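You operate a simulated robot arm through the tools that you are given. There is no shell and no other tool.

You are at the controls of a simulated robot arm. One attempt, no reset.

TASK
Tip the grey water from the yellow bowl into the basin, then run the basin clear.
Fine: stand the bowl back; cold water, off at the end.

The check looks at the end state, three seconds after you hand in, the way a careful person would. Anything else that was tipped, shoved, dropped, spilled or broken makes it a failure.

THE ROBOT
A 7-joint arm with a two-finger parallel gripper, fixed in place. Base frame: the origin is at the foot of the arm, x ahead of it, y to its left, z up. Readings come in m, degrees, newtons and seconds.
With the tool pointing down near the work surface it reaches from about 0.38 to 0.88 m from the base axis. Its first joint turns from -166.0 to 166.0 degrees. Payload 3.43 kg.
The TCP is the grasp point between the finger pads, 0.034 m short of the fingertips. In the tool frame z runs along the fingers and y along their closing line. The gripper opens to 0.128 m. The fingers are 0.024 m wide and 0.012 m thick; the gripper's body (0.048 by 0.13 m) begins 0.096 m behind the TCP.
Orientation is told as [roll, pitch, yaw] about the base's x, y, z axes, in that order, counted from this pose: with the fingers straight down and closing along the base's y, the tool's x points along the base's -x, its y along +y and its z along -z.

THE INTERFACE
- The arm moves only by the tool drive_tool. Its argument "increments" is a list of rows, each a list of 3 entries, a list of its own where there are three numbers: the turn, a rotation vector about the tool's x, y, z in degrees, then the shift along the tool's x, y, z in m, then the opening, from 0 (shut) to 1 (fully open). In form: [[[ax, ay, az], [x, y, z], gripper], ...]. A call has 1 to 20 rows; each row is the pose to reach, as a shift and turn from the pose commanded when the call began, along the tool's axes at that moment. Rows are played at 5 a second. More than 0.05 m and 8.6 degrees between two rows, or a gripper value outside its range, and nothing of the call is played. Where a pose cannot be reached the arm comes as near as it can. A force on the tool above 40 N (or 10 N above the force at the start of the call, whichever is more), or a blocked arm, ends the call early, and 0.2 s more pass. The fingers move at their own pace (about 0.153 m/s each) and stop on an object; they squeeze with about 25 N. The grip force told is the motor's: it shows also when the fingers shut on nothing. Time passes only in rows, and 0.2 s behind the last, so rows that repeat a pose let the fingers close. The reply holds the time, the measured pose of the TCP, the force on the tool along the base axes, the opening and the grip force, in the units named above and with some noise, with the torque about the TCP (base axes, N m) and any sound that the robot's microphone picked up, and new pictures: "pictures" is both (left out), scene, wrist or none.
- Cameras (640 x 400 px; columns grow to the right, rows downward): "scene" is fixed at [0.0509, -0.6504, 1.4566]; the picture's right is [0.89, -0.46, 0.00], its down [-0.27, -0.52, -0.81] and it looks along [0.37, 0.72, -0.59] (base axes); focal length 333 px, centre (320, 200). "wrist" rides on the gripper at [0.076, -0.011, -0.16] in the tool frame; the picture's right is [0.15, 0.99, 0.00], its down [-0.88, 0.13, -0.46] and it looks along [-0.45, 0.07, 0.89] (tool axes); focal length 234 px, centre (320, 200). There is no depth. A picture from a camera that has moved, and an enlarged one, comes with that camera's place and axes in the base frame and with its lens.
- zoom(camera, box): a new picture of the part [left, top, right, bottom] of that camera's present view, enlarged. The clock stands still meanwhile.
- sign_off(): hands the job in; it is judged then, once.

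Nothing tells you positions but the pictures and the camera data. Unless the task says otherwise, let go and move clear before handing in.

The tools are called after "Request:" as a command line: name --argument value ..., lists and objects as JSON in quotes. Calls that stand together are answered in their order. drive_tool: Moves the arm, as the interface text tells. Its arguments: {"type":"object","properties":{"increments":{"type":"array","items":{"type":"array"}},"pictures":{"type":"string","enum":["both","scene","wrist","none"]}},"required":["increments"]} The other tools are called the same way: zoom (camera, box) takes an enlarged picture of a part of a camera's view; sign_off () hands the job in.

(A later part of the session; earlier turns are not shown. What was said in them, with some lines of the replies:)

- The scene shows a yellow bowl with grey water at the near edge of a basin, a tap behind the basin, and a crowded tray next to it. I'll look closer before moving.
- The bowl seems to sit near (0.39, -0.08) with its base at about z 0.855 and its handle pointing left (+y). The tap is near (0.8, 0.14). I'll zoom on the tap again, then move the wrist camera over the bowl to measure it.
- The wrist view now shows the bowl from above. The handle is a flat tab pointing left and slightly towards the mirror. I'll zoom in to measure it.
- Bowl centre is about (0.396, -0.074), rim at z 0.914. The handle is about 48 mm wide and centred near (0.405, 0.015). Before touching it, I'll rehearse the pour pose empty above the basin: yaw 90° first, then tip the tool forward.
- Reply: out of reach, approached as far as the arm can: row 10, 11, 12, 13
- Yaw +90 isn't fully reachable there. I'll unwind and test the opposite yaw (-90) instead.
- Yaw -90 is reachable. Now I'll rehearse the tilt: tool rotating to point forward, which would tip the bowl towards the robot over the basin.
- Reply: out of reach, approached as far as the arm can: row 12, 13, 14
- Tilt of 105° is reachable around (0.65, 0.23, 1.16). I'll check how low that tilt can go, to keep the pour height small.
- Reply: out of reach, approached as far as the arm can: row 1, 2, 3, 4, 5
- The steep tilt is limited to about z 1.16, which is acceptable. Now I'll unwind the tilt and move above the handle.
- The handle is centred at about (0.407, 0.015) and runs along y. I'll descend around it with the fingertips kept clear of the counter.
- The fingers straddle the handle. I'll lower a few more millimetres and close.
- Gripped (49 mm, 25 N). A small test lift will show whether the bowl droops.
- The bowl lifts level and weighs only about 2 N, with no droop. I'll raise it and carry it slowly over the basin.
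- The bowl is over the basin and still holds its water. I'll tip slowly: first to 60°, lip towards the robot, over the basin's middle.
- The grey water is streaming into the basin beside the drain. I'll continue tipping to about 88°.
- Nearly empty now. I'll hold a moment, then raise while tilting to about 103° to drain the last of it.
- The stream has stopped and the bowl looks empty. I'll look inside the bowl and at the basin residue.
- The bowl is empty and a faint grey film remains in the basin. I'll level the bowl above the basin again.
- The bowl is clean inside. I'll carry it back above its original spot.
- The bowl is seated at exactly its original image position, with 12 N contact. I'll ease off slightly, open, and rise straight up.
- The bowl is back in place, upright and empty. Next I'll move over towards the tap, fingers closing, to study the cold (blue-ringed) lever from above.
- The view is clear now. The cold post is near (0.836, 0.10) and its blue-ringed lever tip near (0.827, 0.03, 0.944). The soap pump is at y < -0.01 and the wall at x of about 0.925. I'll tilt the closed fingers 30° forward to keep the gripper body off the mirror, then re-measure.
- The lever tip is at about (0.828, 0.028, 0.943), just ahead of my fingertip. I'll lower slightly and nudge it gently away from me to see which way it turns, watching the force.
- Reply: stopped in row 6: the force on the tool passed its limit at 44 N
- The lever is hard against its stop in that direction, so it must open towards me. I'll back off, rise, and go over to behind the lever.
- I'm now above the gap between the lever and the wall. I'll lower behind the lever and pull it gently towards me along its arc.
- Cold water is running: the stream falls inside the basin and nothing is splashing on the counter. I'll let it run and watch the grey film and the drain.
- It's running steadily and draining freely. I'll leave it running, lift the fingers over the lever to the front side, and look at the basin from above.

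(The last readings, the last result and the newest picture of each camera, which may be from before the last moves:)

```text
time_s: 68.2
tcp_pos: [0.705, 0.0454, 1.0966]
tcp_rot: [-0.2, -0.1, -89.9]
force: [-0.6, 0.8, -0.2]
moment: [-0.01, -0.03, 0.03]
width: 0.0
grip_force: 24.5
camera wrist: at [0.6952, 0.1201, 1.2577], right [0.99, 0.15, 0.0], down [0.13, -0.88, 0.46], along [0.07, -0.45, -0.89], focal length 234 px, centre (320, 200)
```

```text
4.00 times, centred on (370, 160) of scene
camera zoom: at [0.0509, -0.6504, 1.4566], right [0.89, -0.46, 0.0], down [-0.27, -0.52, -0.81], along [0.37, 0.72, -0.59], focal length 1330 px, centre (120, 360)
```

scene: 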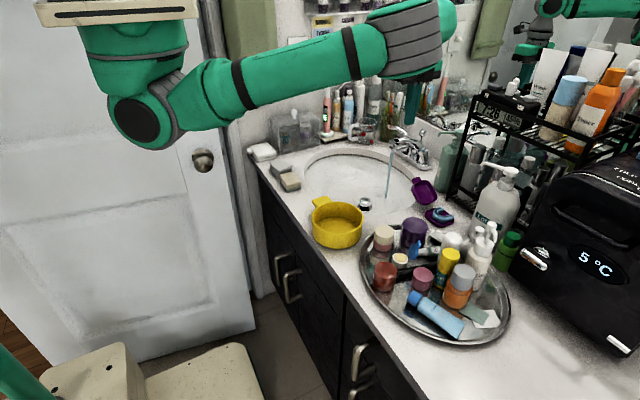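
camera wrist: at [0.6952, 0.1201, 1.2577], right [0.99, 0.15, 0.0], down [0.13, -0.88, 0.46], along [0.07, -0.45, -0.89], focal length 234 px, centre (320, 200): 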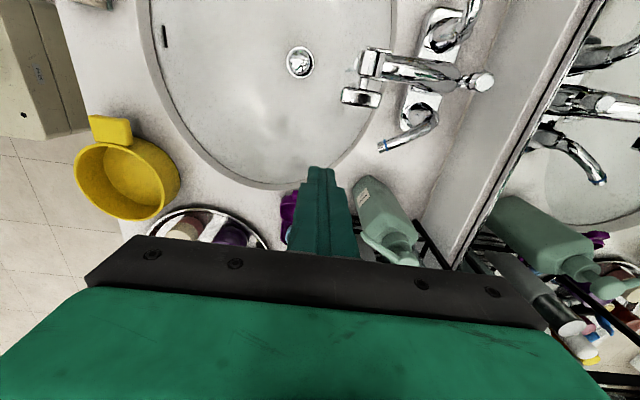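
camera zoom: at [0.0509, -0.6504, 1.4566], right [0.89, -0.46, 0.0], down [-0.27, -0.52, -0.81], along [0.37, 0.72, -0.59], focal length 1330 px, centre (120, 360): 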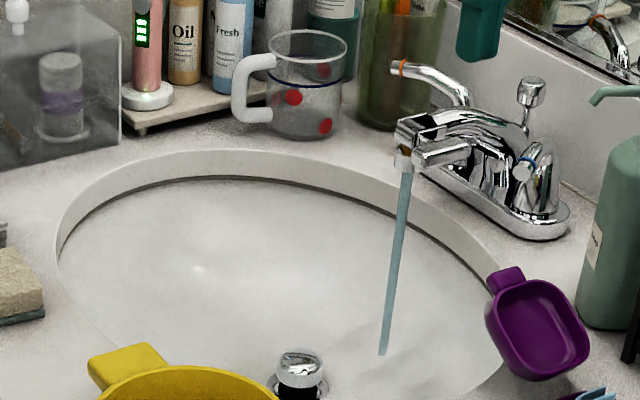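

The basin looks clear, with no pooled grey water. I'll run it a few more seconds from this same viewpoint to check that nothing changes.

Request:
drive_tool --increments '[[[0, 0, 0], [0, 0, 0], 0], [[0, 0, 0], [0, 0, 0], 0], [[0, 0, 0], [0, 0, 0], 0], [[0, 0, 0], [0, 0, 0], 0], [[0, 0, 0], [0, 0, 0], 0], [[0, 0, 0], [0, 0, 0], 0], [[0, 0, 0], [0, 0, 0], 0], [[0, 0, 0], [0, 0, 0], 0], [[0, 0, 0], [0, 0, 0], 0], [[0, 0, 0], [0, 0, 0], 0], [[0, 0, 0], [0, 0, 0], 0], [[0, 0, 0], [0, 0, 0], 0], [[0, 0, 0], [0, 0, 0], 0], [[0, 0, 0], [0, 0, 0], 0], [[0, 0, 0], [0, 0, 0], 0], [[0, 0, 0], [0, 0, 0], 0], [[0, 0, 0], [0, 0, 0], 0], [[0, 0, 0], [0, 0, 0], 0], [[0, 0, 0], [0, 0, 0], 0], [[0, 0, 0], [0, 0, 0], 0]]' --pictures "both"

Request:
zoom --camera "wrist" --box '[140, 0, 460, 200]'

Request:
zoom --camera "scene" --box '[290, 130, 450, 230]'

```text
time_s: 72.4
tcp_pos: [0.7071, 0.0442, 1.0981]
tcp_rot: [0.1, 0.0, -90.0]
force: [0.2, 0.4, 0.1]
moment: [0.01, -0.02, -0.02]
width: 0.0002
grip_force: 25.4
camera wrist: at [0.6952, 0.1202, 1.2577], right [0.99, 0.15, 0.0], down [0.13, -0.88, 0.46], along [0.07, -0.45, -0.89], focal length 234 px, centre (320, 200)
```

scene: 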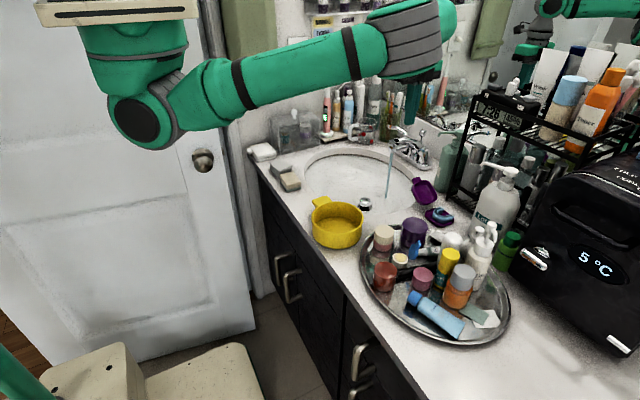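
wrist: 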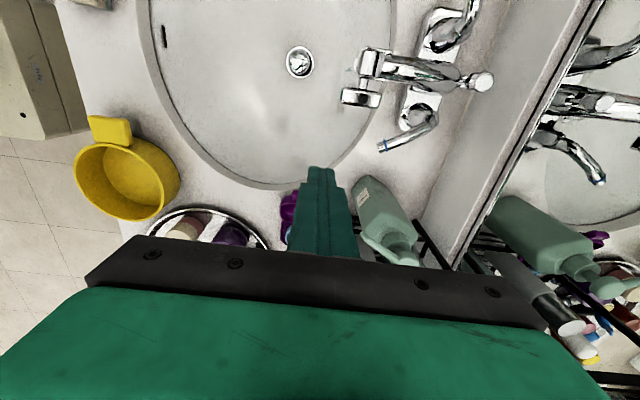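

```text
2.00 times, centred on (300, 100) of wrist
camera zoom: at [0.6952, 0.1202, 1.2577], right [0.99, 0.15, 0.0], down [0.13, -0.88, 0.46], along [0.07, -0.45, -0.89], focal length 468 px, centre (360, 400)
```

zoom: 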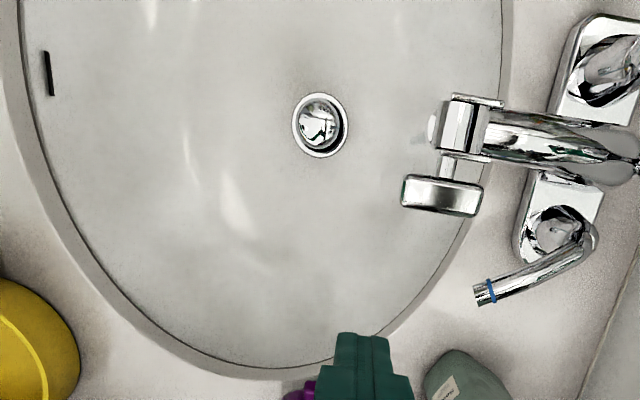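

```text
4.00 times, centred on (370, 180) of scene
camera zoom: at [0.0509, -0.6504, 1.4566], right [0.89, -0.46, 0.0], down [-0.27, -0.52, -0.81], along [0.37, 0.72, -0.59], focal length 1330 px, centre (120, 280)
```

zoom: 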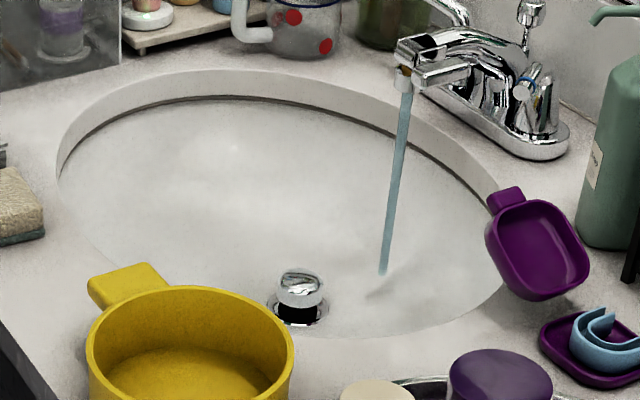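

The basin is clear and draining. Now I'll position in front of the open lever to push it back to its stop.

Request:
drive_tool --increments '[[[-7.5, 0, 0], [0.0016, 0.009, 0], 0], [[-15, 0, 0], [0.0033, 0.018, 0], 0], [[-22.5, 0, 0], [0.005, 0.027, 0], 0], [[-30, 0, 0], [0.0066, 0.035, 0], 0], [[-30, 0, 0], [0.0066, 0.035, 0.03], 0], [[-30, 0, 0], [0.0066, 0.035, 0.06], 0], [[-30, 0, 0], [0.0066, 0.035, 0.09], 0], [[-30, 0, 0], [0.0066, 0.035, 0.12], 0], [[-30, 0, 0], [0.0066, 0.035, 0.1416], 0], [[-30, 0, 0], [0.0066, 0.035, 0.1416], 0]]' --pictures "both"

Request:
zoom --camera "wrist" --box '[180, 20, 500, 220]'

Request:
zoom --camera "scene" --box '[370, 100, 490, 200]'

```text
time_s: 74.6
tcp_pos: [0.7404, 0.0512, 0.9574]
tcp_rot: [30.0, 0.0, -90.0]
force: [-0.1, 0.0, 0.8]
moment: [-0.02, 0.02, 0.03]
width: 0.0
grip_force: 24.4
camera wrist: at [0.6522, 0.1268, 1.0898], right [0.86, 0.15, 0.49], down [-0.12, -0.88, 0.46], along [0.5, -0.45, -0.74], focal length 234 px, centre (320, 200)
```

scene: 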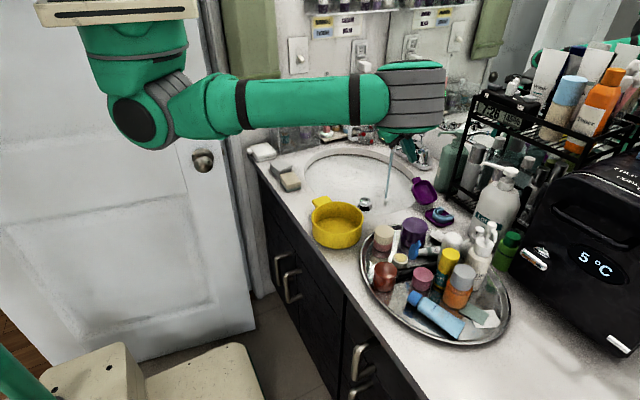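
wrist: 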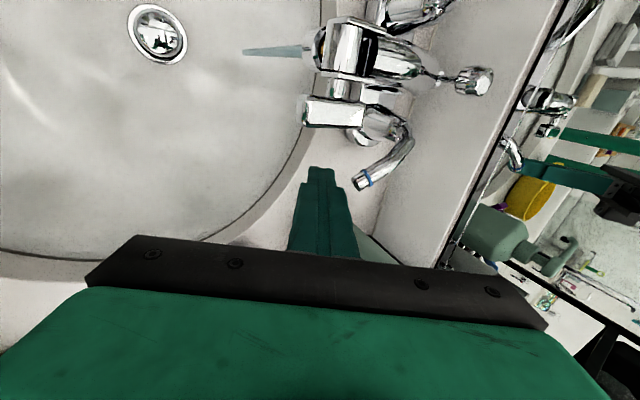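

```text
2.00 times, centred on (340, 120) of wrist
camera zoom: at [0.6522, 0.1268, 1.0898], right [0.86, 0.15, 0.49], down [-0.12, -0.88, 0.46], along [0.5, -0.45, -0.74], focal length 468 px, centre (280, 360)
```

zoom: 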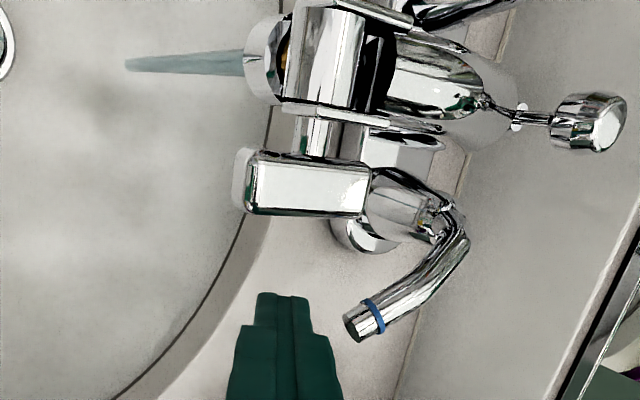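

```text
4.00 times, centred on (430, 150) of scene
camera zoom: at [0.0509, -0.6504, 1.4566], right [0.89, -0.46, 0.0], down [-0.27, -0.52, -0.81], along [0.37, 0.72, -0.59], focal length 1330 px, centre (-120, 400)
```

zoom: 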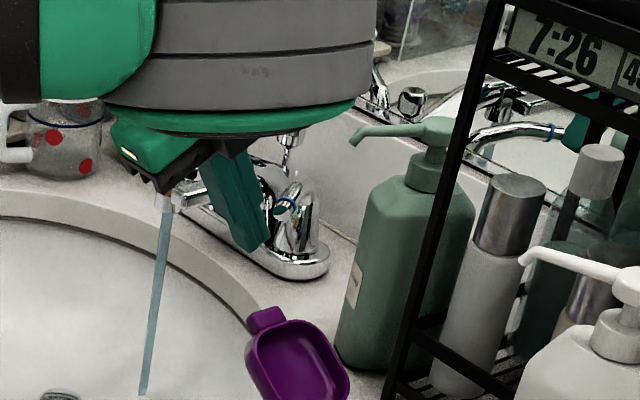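

The lever end is at about (0.789, 0.049), just ahead of the fingertip. I'll push it smoothly back to the closed stop.

Request:
drive_tool --increments '[[[0, 0, 0], [0, 0.0173, 0.01], 0], [[0, 0, 0], [-0.001, 0.026, 0.015], 0], [[0, 0, 0], [-0.002, 0.032, 0.0185], 0], [[0, 0, 0], [-0.004, 0.0381, 0.022], 0], [[0, 0, 0], [-0.006, 0.0433, 0.025], 0], [[0, 0, 0], [-0.007, 0.0476, 0.0275], 0], [[0, 0, 0], [-0.007, 0.0502, 0.029], 0], [[0, 0, 0], [-0.007, 0.0502, 0.029], 0]]' --pictures "both"

Request:
zoom --camera "wrist" --box '[180, 20, 500, 220]'

Request:
zoom --camera "scene" --box '[330, 100, 490, 200]'

```text
time_s: 75.3
tcp_pos: [0.7712, 0.0457, 0.954]
tcp_rot: [29.4, -0.5, -90.4]
force: [-3.0, -3.0, -0.2]
moment: [-0.03, 0.0, -0.05]
width: 0.0
grip_force: 25.0
stopped in row 3: the force on the tool passed its limit at 44 N (the readings are from after the stop); the commanded pose is now the measured one
camera wrist: at [0.6848, 0.1219, 1.0859], right [0.86, 0.14, 0.49], down [-0.12, -0.88, 0.47], along [0.49, -0.46, -0.74], focal length 234 px, centre (320, 200)
```

scene: 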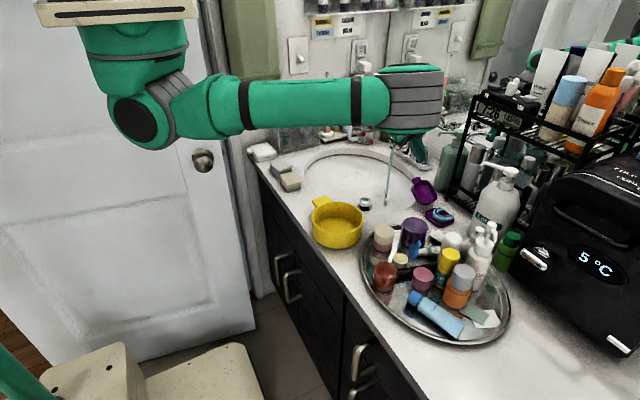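
wrist: 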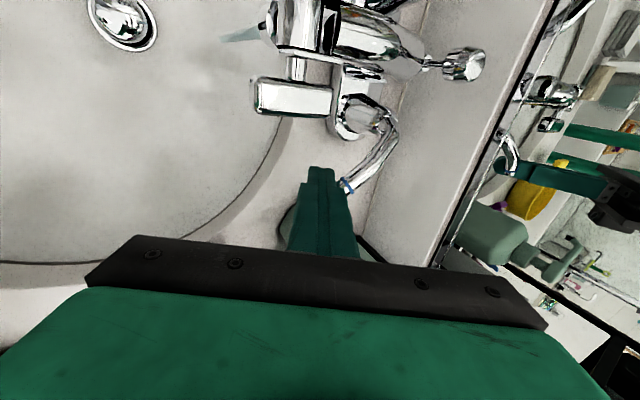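

```text
2.00 times, centred on (340, 120) of wrist
camera zoom: at [0.6848, 0.1219, 1.0859], right [0.86, 0.14, 0.49], down [-0.12, -0.88, 0.47], along [0.49, -0.46, -0.74], focal length 468 px, centre (280, 360)
```

zoom: 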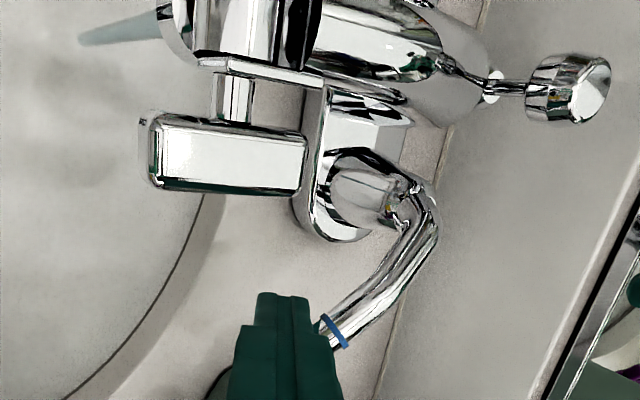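

```text
4.00 times, centred on (410, 150) of scene
camera zoom: at [0.0509, -0.6504, 1.4566], right [0.89, -0.46, 0.0], down [-0.27, -0.52, -0.81], along [0.37, 0.72, -0.59], focal length 1330 px, centre (-40, 400)
```

zoom: 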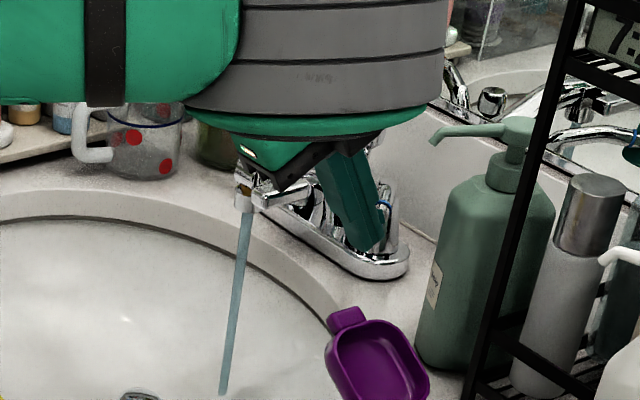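

The first contact was too brisk and tripped the force limit, though the lever did move part-way. I'll continue much more slowly.

Request:
drive_tool --increments '[[[0, 0, 0], [-0.0003, 0.0018, 0.001], 0], [[0, 0, 0], [-0.0006, 0.0035, 0.002], 0], [[0, 0, 0], [-0.0009, 0.0052, 0.0029], 0], [[0, 0, 0], [-0.0012, 0.007, 0.0039], 0], [[0, 0, 0], [-0.0015, 0.0087, 0.0049], 0], [[0, 0, 0], [-0.0018, 0.0105, 0.0059], 0], [[0, 0, 0], [-0.002, 0.0122, 0.0069], 0], [[0, 0, 0], [-0.0022, 0.0139, 0.0078], 0], [[0, 0, 0], [-0.0024, 0.0157, 0.0088], 0], [[0, 0, 0], [-0.0026, 0.0174, 0.0098], 0], [[0, 0, 0], [-0.0028, 0.0192, 0.0108], 0], [[0, 0, 0], [-0.0028, 0.0209, 0.0118], 0], [[0, 0, 0], [-0.0028, 0.0209, 0.0118], 0]]' --pictures "both"

Request:
zoom --camera "wrist" --box '[180, 20, 500, 220]'

Request:
zoom --camera "scene" --box '[330, 100, 490, 200]'

```text
time_s: 76.5
tcp_pos: [0.7807, 0.0402, 0.9511]
tcp_rot: [29.2, -0.9, -90.7]
force: [-3.9, -4.0, -1.7]
moment: [-0.03, 0.06, -0.06]
width: 0.0
grip_force: 24.8
stopped in row 5: the force on the tool passed its limit at 41 N (the readings are from after the stop); the commanded pose is now the measured one
camera wrist: at [0.6944, 0.1186, 1.0844], right [0.87, 0.14, 0.48], down [-0.12, -0.87, 0.47], along [0.49, -0.47, -0.74], focal length 234 px, centre (320, 200)
```

scene: 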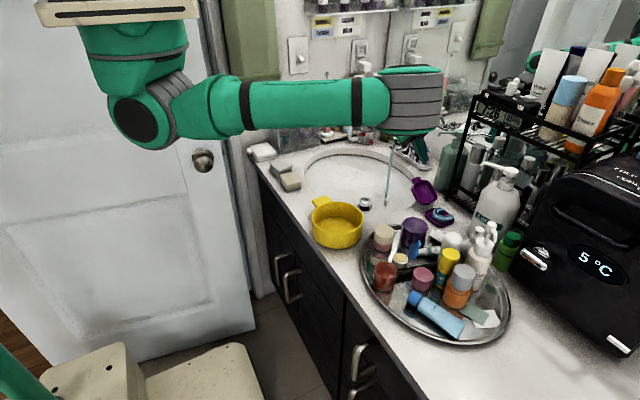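
wrist: 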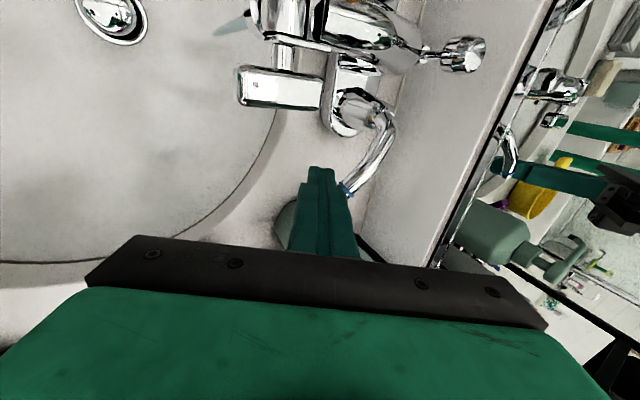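

```text
2.00 times, centred on (340, 120) of wrist
camera zoom: at [0.6944, 0.1186, 1.0844], right [0.87, 0.14, 0.48], down [-0.12, -0.87, 0.47], along [0.49, -0.47, -0.74], focal length 468 px, centre (280, 360)
```

zoom: 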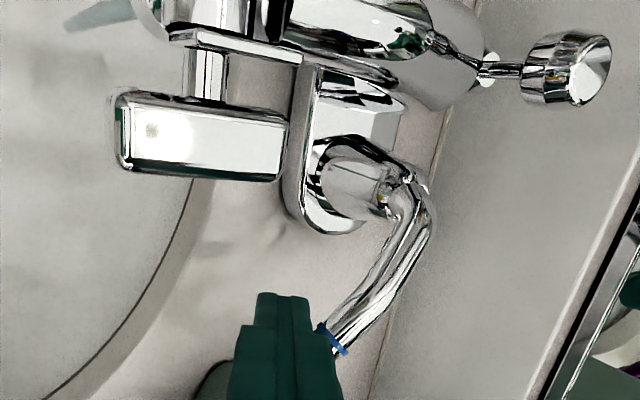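

```text
4.00 times, centred on (410, 150) of scene
camera zoom: at [0.0509, -0.6504, 1.4566], right [0.89, -0.46, 0.0], down [-0.27, -0.52, -0.81], along [0.37, 0.72, -0.59], focal length 1330 px, centre (-40, 400)
```

zoom: 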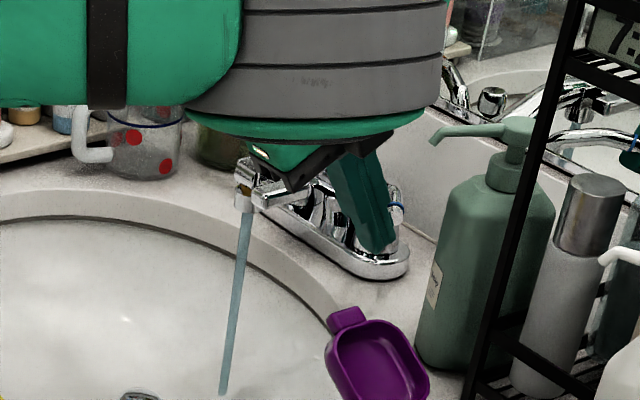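

The lever is about half closed. Pad friction at the lever's tip resists a straight push, so I'll follow the tip's arc (forward and slightly right) in small steps.

Request:
drive_tool --increments '[[[0, 0, 0], [-0.0008, 0.0013, 0.0007], 0], [[0, 0, 0], [-0.0016, 0.0026, 0.0015], 0], [[0, 0, 0], [-0.0024, 0.0039, 0.0022], 0], [[0, 0, 0], [-0.0032, 0.0052, 0.0029], 0], [[0, 0, 0], [-0.004, 0.0065, 0.0037], 0], [[0, 0, 0], [-0.0048, 0.0079, 0.0044], 0], [[0, 0, 0], [-0.0055, 0.0092, 0.0051], 0], [[0, 0, 0], [-0.006, 0.0105, 0.0058], 0], [[0, 0, 0], [-0.0065, 0.0118, 0.0066], 0], [[0, 0, 0], [-0.007, 0.0131, 0.0073], 0], [[0, 0, 0], [-0.0075, 0.0144, 0.008], 0], [[0, 0, 0], [-0.0075, 0.0157, 0.0088], 0], [[0, 0, 0], [-0.0075, 0.0157, 0.0088], 0]]' --pictures "both"

Request:
zoom --camera "wrist" --box '[180, 20, 500, 220]'

Request:
zoom --camera "scene" --box '[330, 100, 490, 200]'

```text
time_s: 79.3
tcp_pos: [0.798, 0.0348, 0.9526]
tcp_rot: [29.3, -0.7, -90.6]
force: [-1.4, -1.1, -1.7]
moment: [-0.01, 0.04, -0.03]
width: 0.0001
grip_force: 24.9
camera wrist: at [0.712, 0.112, 1.0855], right [0.86, 0.14, 0.48], down [-0.12, -0.87, 0.47], along [0.49, -0.46, -0.74], focal length 234 px, centre (320, 200)
```

scene: 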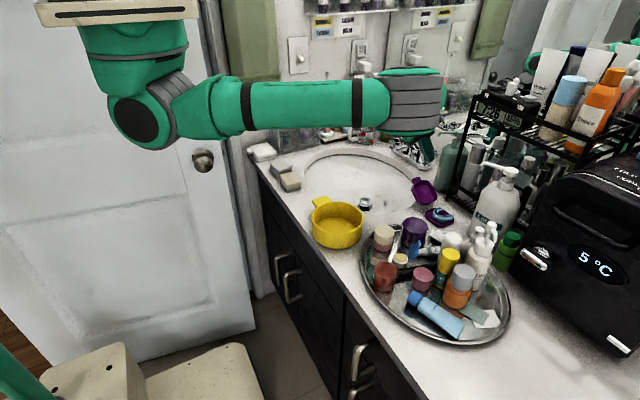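
wrist: 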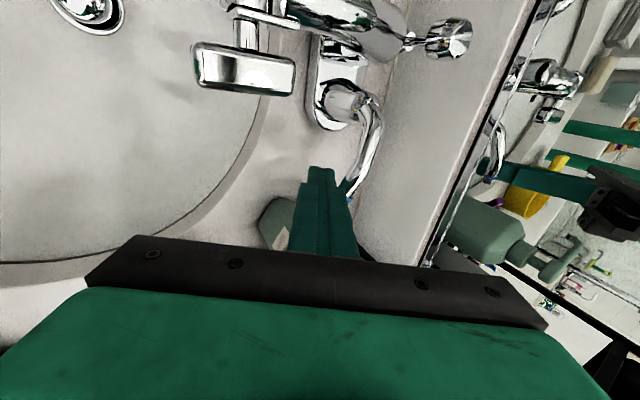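

```text
2.00 times, centred on (340, 120) of wrist
camera zoom: at [0.712, 0.112, 1.0855], right [0.86, 0.14, 0.48], down [-0.12, -0.87, 0.47], along [0.49, -0.46, -0.74], focal length 468 px, centre (280, 360)
```

zoom: 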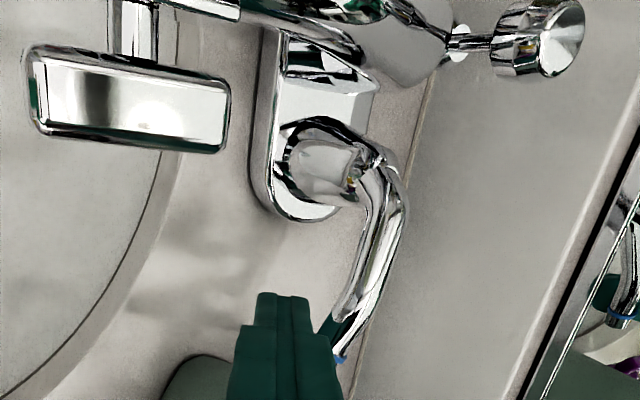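

```text
4.00 times, centred on (410, 150) of scene
camera zoom: at [0.0509, -0.6504, 1.4566], right [0.89, -0.46, 0.0], down [-0.27, -0.52, -0.81], along [0.37, 0.72, -0.59], focal length 1330 px, centre (-40, 400)
```

zoom: 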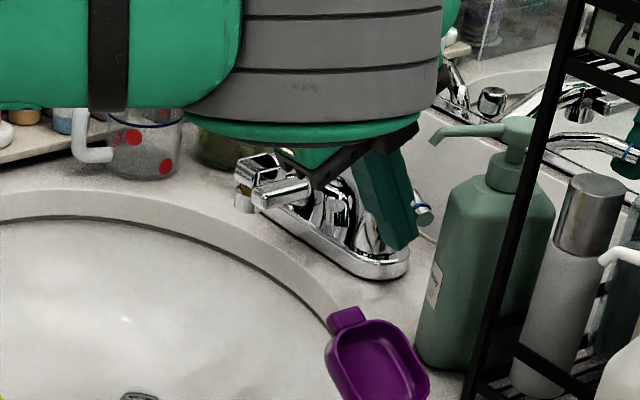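

The stream has stopped. I'll press gently a little further to make sure the lever is fully against its closed stop.

Request:
drive_tool --increments '[[[0, 0, 0], [0, 0.0009, 0.0005], 0], [[0, 0, 0], [0, 0.0017, 0.001], 0], [[0, 0, 0], [0, 0.0026, 0.0015], 0], [[0, 0, 0], [0, 0.0035, 0.002], 0], [[0, 0, 0], [0, 0.0035, 0.002], 0]]' --pictures "wrist"

Request:
zoom --camera "wrist" --box '[180, 20, 500, 220]'

```text
time_s: 80.5
tcp_pos: [0.8005, 0.0349, 0.9507]
tcp_rot: [29.3, -0.8, -90.7]
force: [-23.8, 3.7, 3.1]
moment: [0.03, 0.1, -0.09]
width: 0.0001
grip_force: 24.9
camera wrist: at [0.7147, 0.1115, 1.0845], right [0.87, 0.14, 0.48], down [-0.12, -0.87, 0.47], along [0.49, -0.47, -0.74], focal length 234 px, centre (320, 200)
```

wrist: 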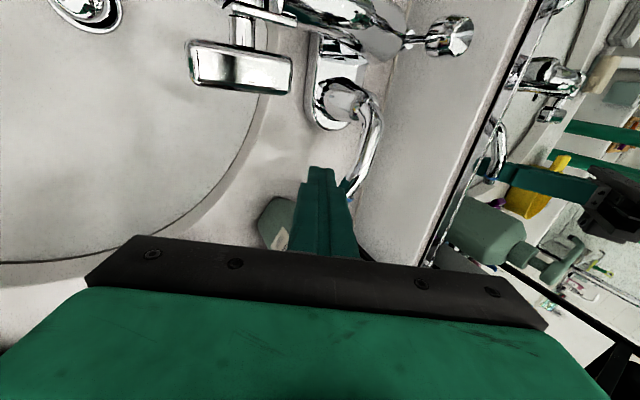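

```text
2.00 times, centred on (340, 120) of wrist
camera zoom: at [0.7147, 0.1115, 1.0845], right [0.87, 0.14, 0.48], down [-0.12, -0.87, 0.47], along [0.49, -0.47, -0.74], focal length 468 px, centre (280, 360)
```

zoom: 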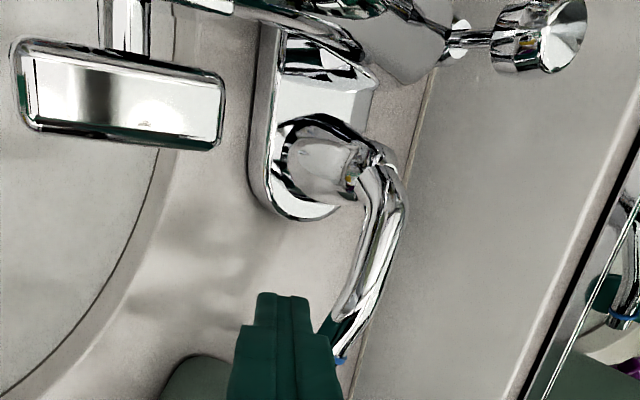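

The lever is firmly at its closed stop at 24 N. I'll back off, rise and retreat.

Request:
drive_tool --increments '[[[0, 0, 0], [0, -0.0131, -0.0073], 0], [[0, 0, 0], [0, -0.0349, -0.0196], 0], [[0, 0, 0], [0, -0.024, -0.0594], 0], [[0, 0, 0], [0, -0.0132, -0.0991], 0], [[0, 0, 0], [0.005, -0.0111, -0.1437], 0], [[7, 0, 0], [0.01, -0.0138, -0.1797], 0], [[14, 0, 0], [0.01, -0.0138, -0.1797], 0], [[21, 0, 0], [0.01, -0.0138, -0.1797], 0], [[29.3, 0, 0], [0.01, -0.0138, -0.1797], 0], [[29.3, 0, 0], [0.01, -0.0138, -0.1797], 0]]' --pictures "both"

Request:
zoom --camera "wrist" --box '[140, 0, 460, 200]'

Request:
zoom --camera "scene" --box '[290, 110, 450, 210]'

```text
time_s: 82.7
tcp_pos: [0.7019, 0.0462, 1.1014]
tcp_rot: [-0.2, -0.7, -90.6]
force: [-0.4, 0.5, 0.4]
moment: [0.0, 0.01, 0.04]
width: 0.0
grip_force: 24.5
camera wrist: at [0.6933, 0.1233, 1.2603], right [0.99, 0.13, 0.0], down [0.12, -0.88, 0.47], along [0.06, -0.46, -0.88], focal length 234 px, centre (320, 200)
```

scene: 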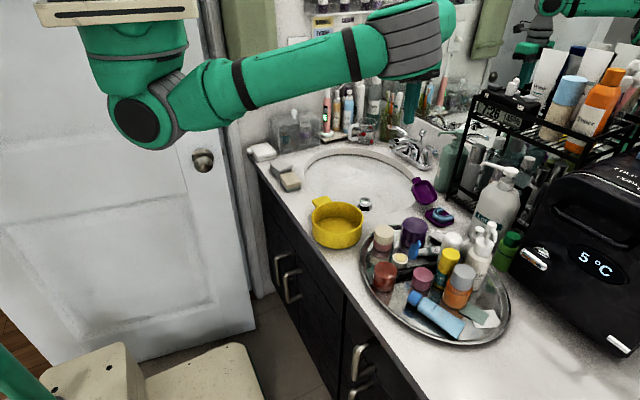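
wrist: 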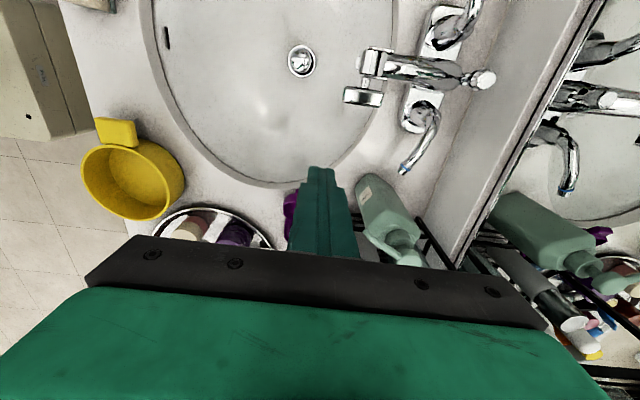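

```text
2.00 times, centred on (300, 100) of wrist
camera zoom: at [0.6933, 0.1233, 1.2603], right [0.99, 0.13, 0.0], down [0.12, -0.88, 0.47], along [0.06, -0.46, -0.88], focal length 468 px, centre (360, 400)
```

zoom: 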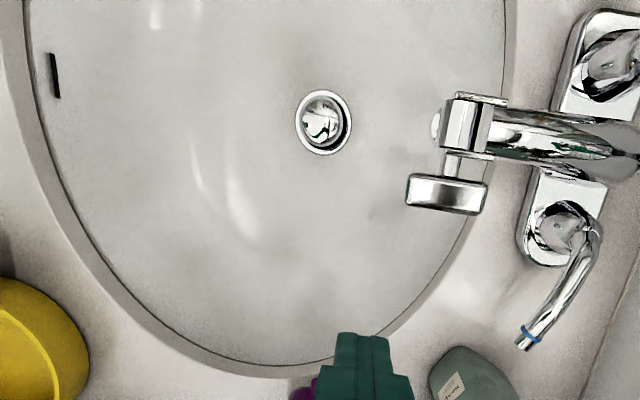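

```text
4.00 times, centred on (370, 160) of scene
camera zoom: at [0.0509, -0.6504, 1.4566], right [0.89, -0.46, 0.0], down [-0.27, -0.52, -0.81], along [0.37, 0.72, -0.59], focal length 1330 px, centre (120, 360)
```

zoom: 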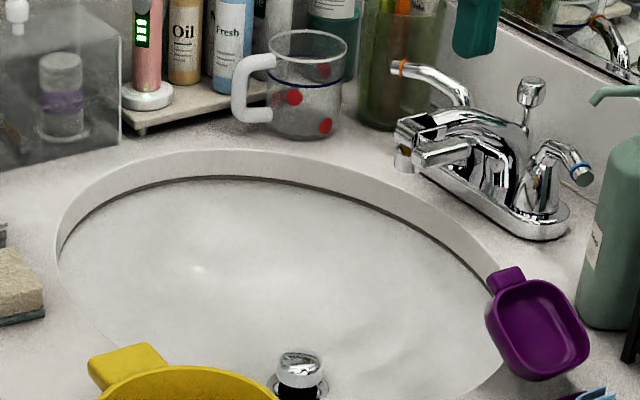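

The tap is off with the lever at its original angle, and the basin is clear. I'll compare against the first pictures and check nothing else moved.

Request:
zoom --camera "scene" --box '[280, 170, 440, 270]'

Request:
zoom --camera "scene" --box '[240, 90, 480, 240]'

Request:
zoom --camera "scene" --box '[350, 200, 560, 350]'

```text
4.00 times, centred on (360, 220) of scene
camera zoom: at [0.0509, -0.6504, 1.4566], right [0.89, -0.46, 0.0], down [-0.27, -0.52, -0.81], along [0.37, 0.72, -0.59], focal length 1330 px, centre (160, 120)
```

zoom: 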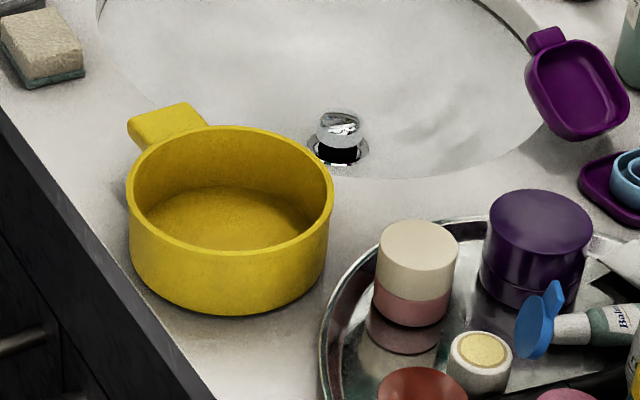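

```text
2.67 times, centred on (360, 165) of scene
camera zoom: at [0.0509, -0.6504, 1.4566], right [0.89, -0.46, 0.0], down [-0.27, -0.52, -0.81], along [0.37, 0.72, -0.59], focal length 887 px, centre (213, 293)
```

zoom: 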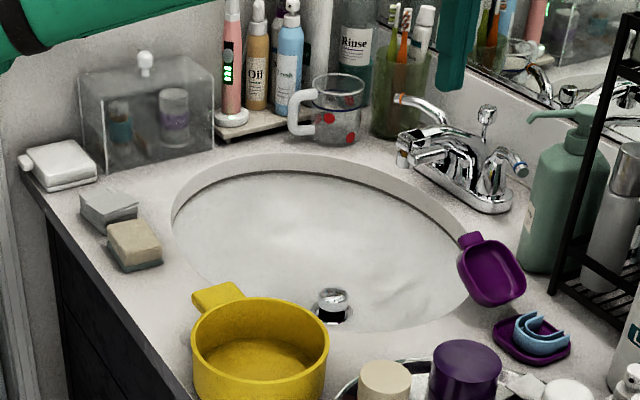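

```text
2.67 times, centred on (455, 275) of scene
camera zoom: at [0.0509, -0.6504, 1.4566], right [0.89, -0.46, 0.0], down [-0.27, -0.52, -0.81], along [0.37, 0.72, -0.59], focal length 887 px, centre (-40, 0)
```

zoom: 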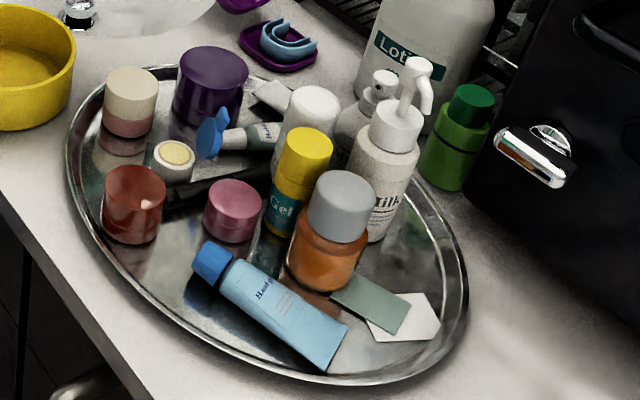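

Everything matches the opening pictures: bowl upright and empty in its place, tray and case untouched, drain open, tap off. I'll retreat the arm to a clear resting pose.

Request:
drive_tool --increments '[[[0, 0, 0], [0.01, -0.01, -0.02], 0], [[0, 0, 0], [0.035, -0.035, -0.035], 0], [[0, 0, 0], [0.065, -0.065, -0.05], 0], [[0, 0, 0], [0.095, -0.095, -0.05], 0], [[0, 0, 0], [0.125, -0.125, -0.05], 0.3], [[0, 0, 0], [0.154, -0.152, -0.05], 0.5], [[0, 0, 0], [0.154, -0.152, -0.05], 0.5], [[0, 0, 0], [0.154, -0.152, -0.05], 0.5], [[0, 0, 0], [0.154, -0.152, -0.05], 0.5]]' --pictures "both"

Request:
zoom --camera "scene" --box '[290, 110, 450, 210]'

Request:
zoom --camera "wrist" --box '[160, 0, 560, 250]'

```text
time_s: 84.7
tcp_pos: [0.5539, 0.2022, 1.1483]
tcp_rot: [-0.1, -0.6, -90.6]
force: [1.1, -0.3, -0.2]
moment: [0.01, -0.04, 0.0]
width: 0.0639
grip_force: 0.0
camera wrist: at [0.5441, 0.2801, 1.3072], right [0.99, 0.13, 0.0], down [0.12, -0.88, 0.47], along [0.06, -0.46, -0.88], focal length 234 px, centre (320, 200)
```

scene: 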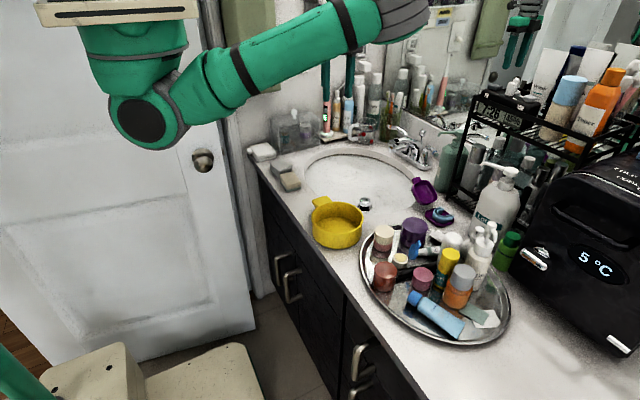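
wrist: 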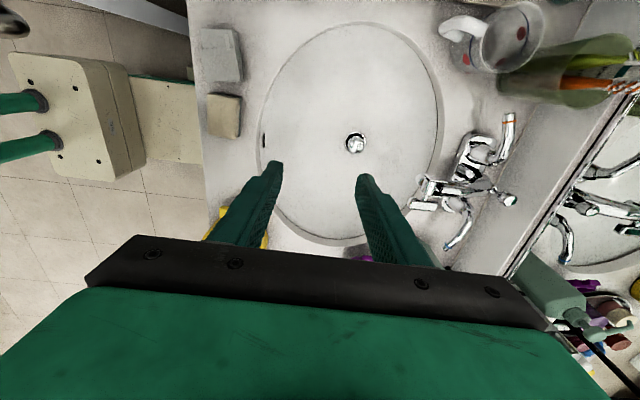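

```text
4.00 times, centred on (370, 160) of scene
camera zoom: at [0.0509, -0.6504, 1.4566], right [0.89, -0.46, 0.0], down [-0.27, -0.52, -0.81], along [0.37, 0.72, -0.59], focal length 1330 px, centre (120, 360)
```

zoom: 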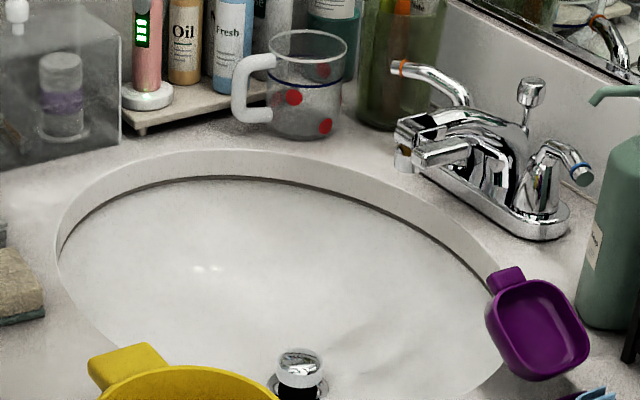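

```text
1.60 times, centred on (360, 125) of wrist
camera zoom: at [0.5441, 0.2801, 1.3072], right [0.99, 0.13, 0.0], down [0.12, -0.88, 0.47], along [0.06, -0.46, -0.88], focal length 375 px, centre (256, 320)
```

zoom: 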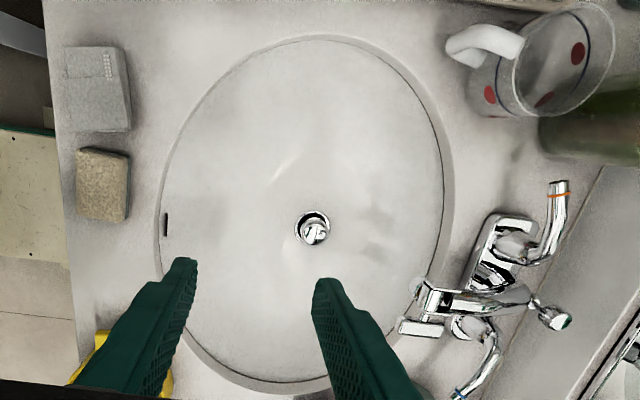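

The bowl is back in its spot, empty and upright. The basin is clear with the drain open, the cold tap is off at its original angle, and the arm is clear, so I'm handing in.

Request:
sign_off

```text
The job is handed in.
```

I tipped the grey water into the basin, rinsed the basin with cold water, and turned the tap off. I then handed the job in.

- **Bowl:** it is empty, upright and back on its original spot.
- **Basin:** the cold tap ran for roughly 19 seconds. The water drained freely and the basin looks clear, with no pooled or grey water that I can see.
- **Tap:** the cold lever is hard against its closed stop, at the same angle as at the start. No stream or drip was visible.
- **Surroundings:** the tray, the purple case, the soap pump and the rest of the counter match the opening pictures, and I saw no splashes.

While finding which way the cold lever turns, and again while closing it, I hit the arm's force limit of 40 N three times. Each time the arm stopped itself and nothing appeared damaged or displaced.
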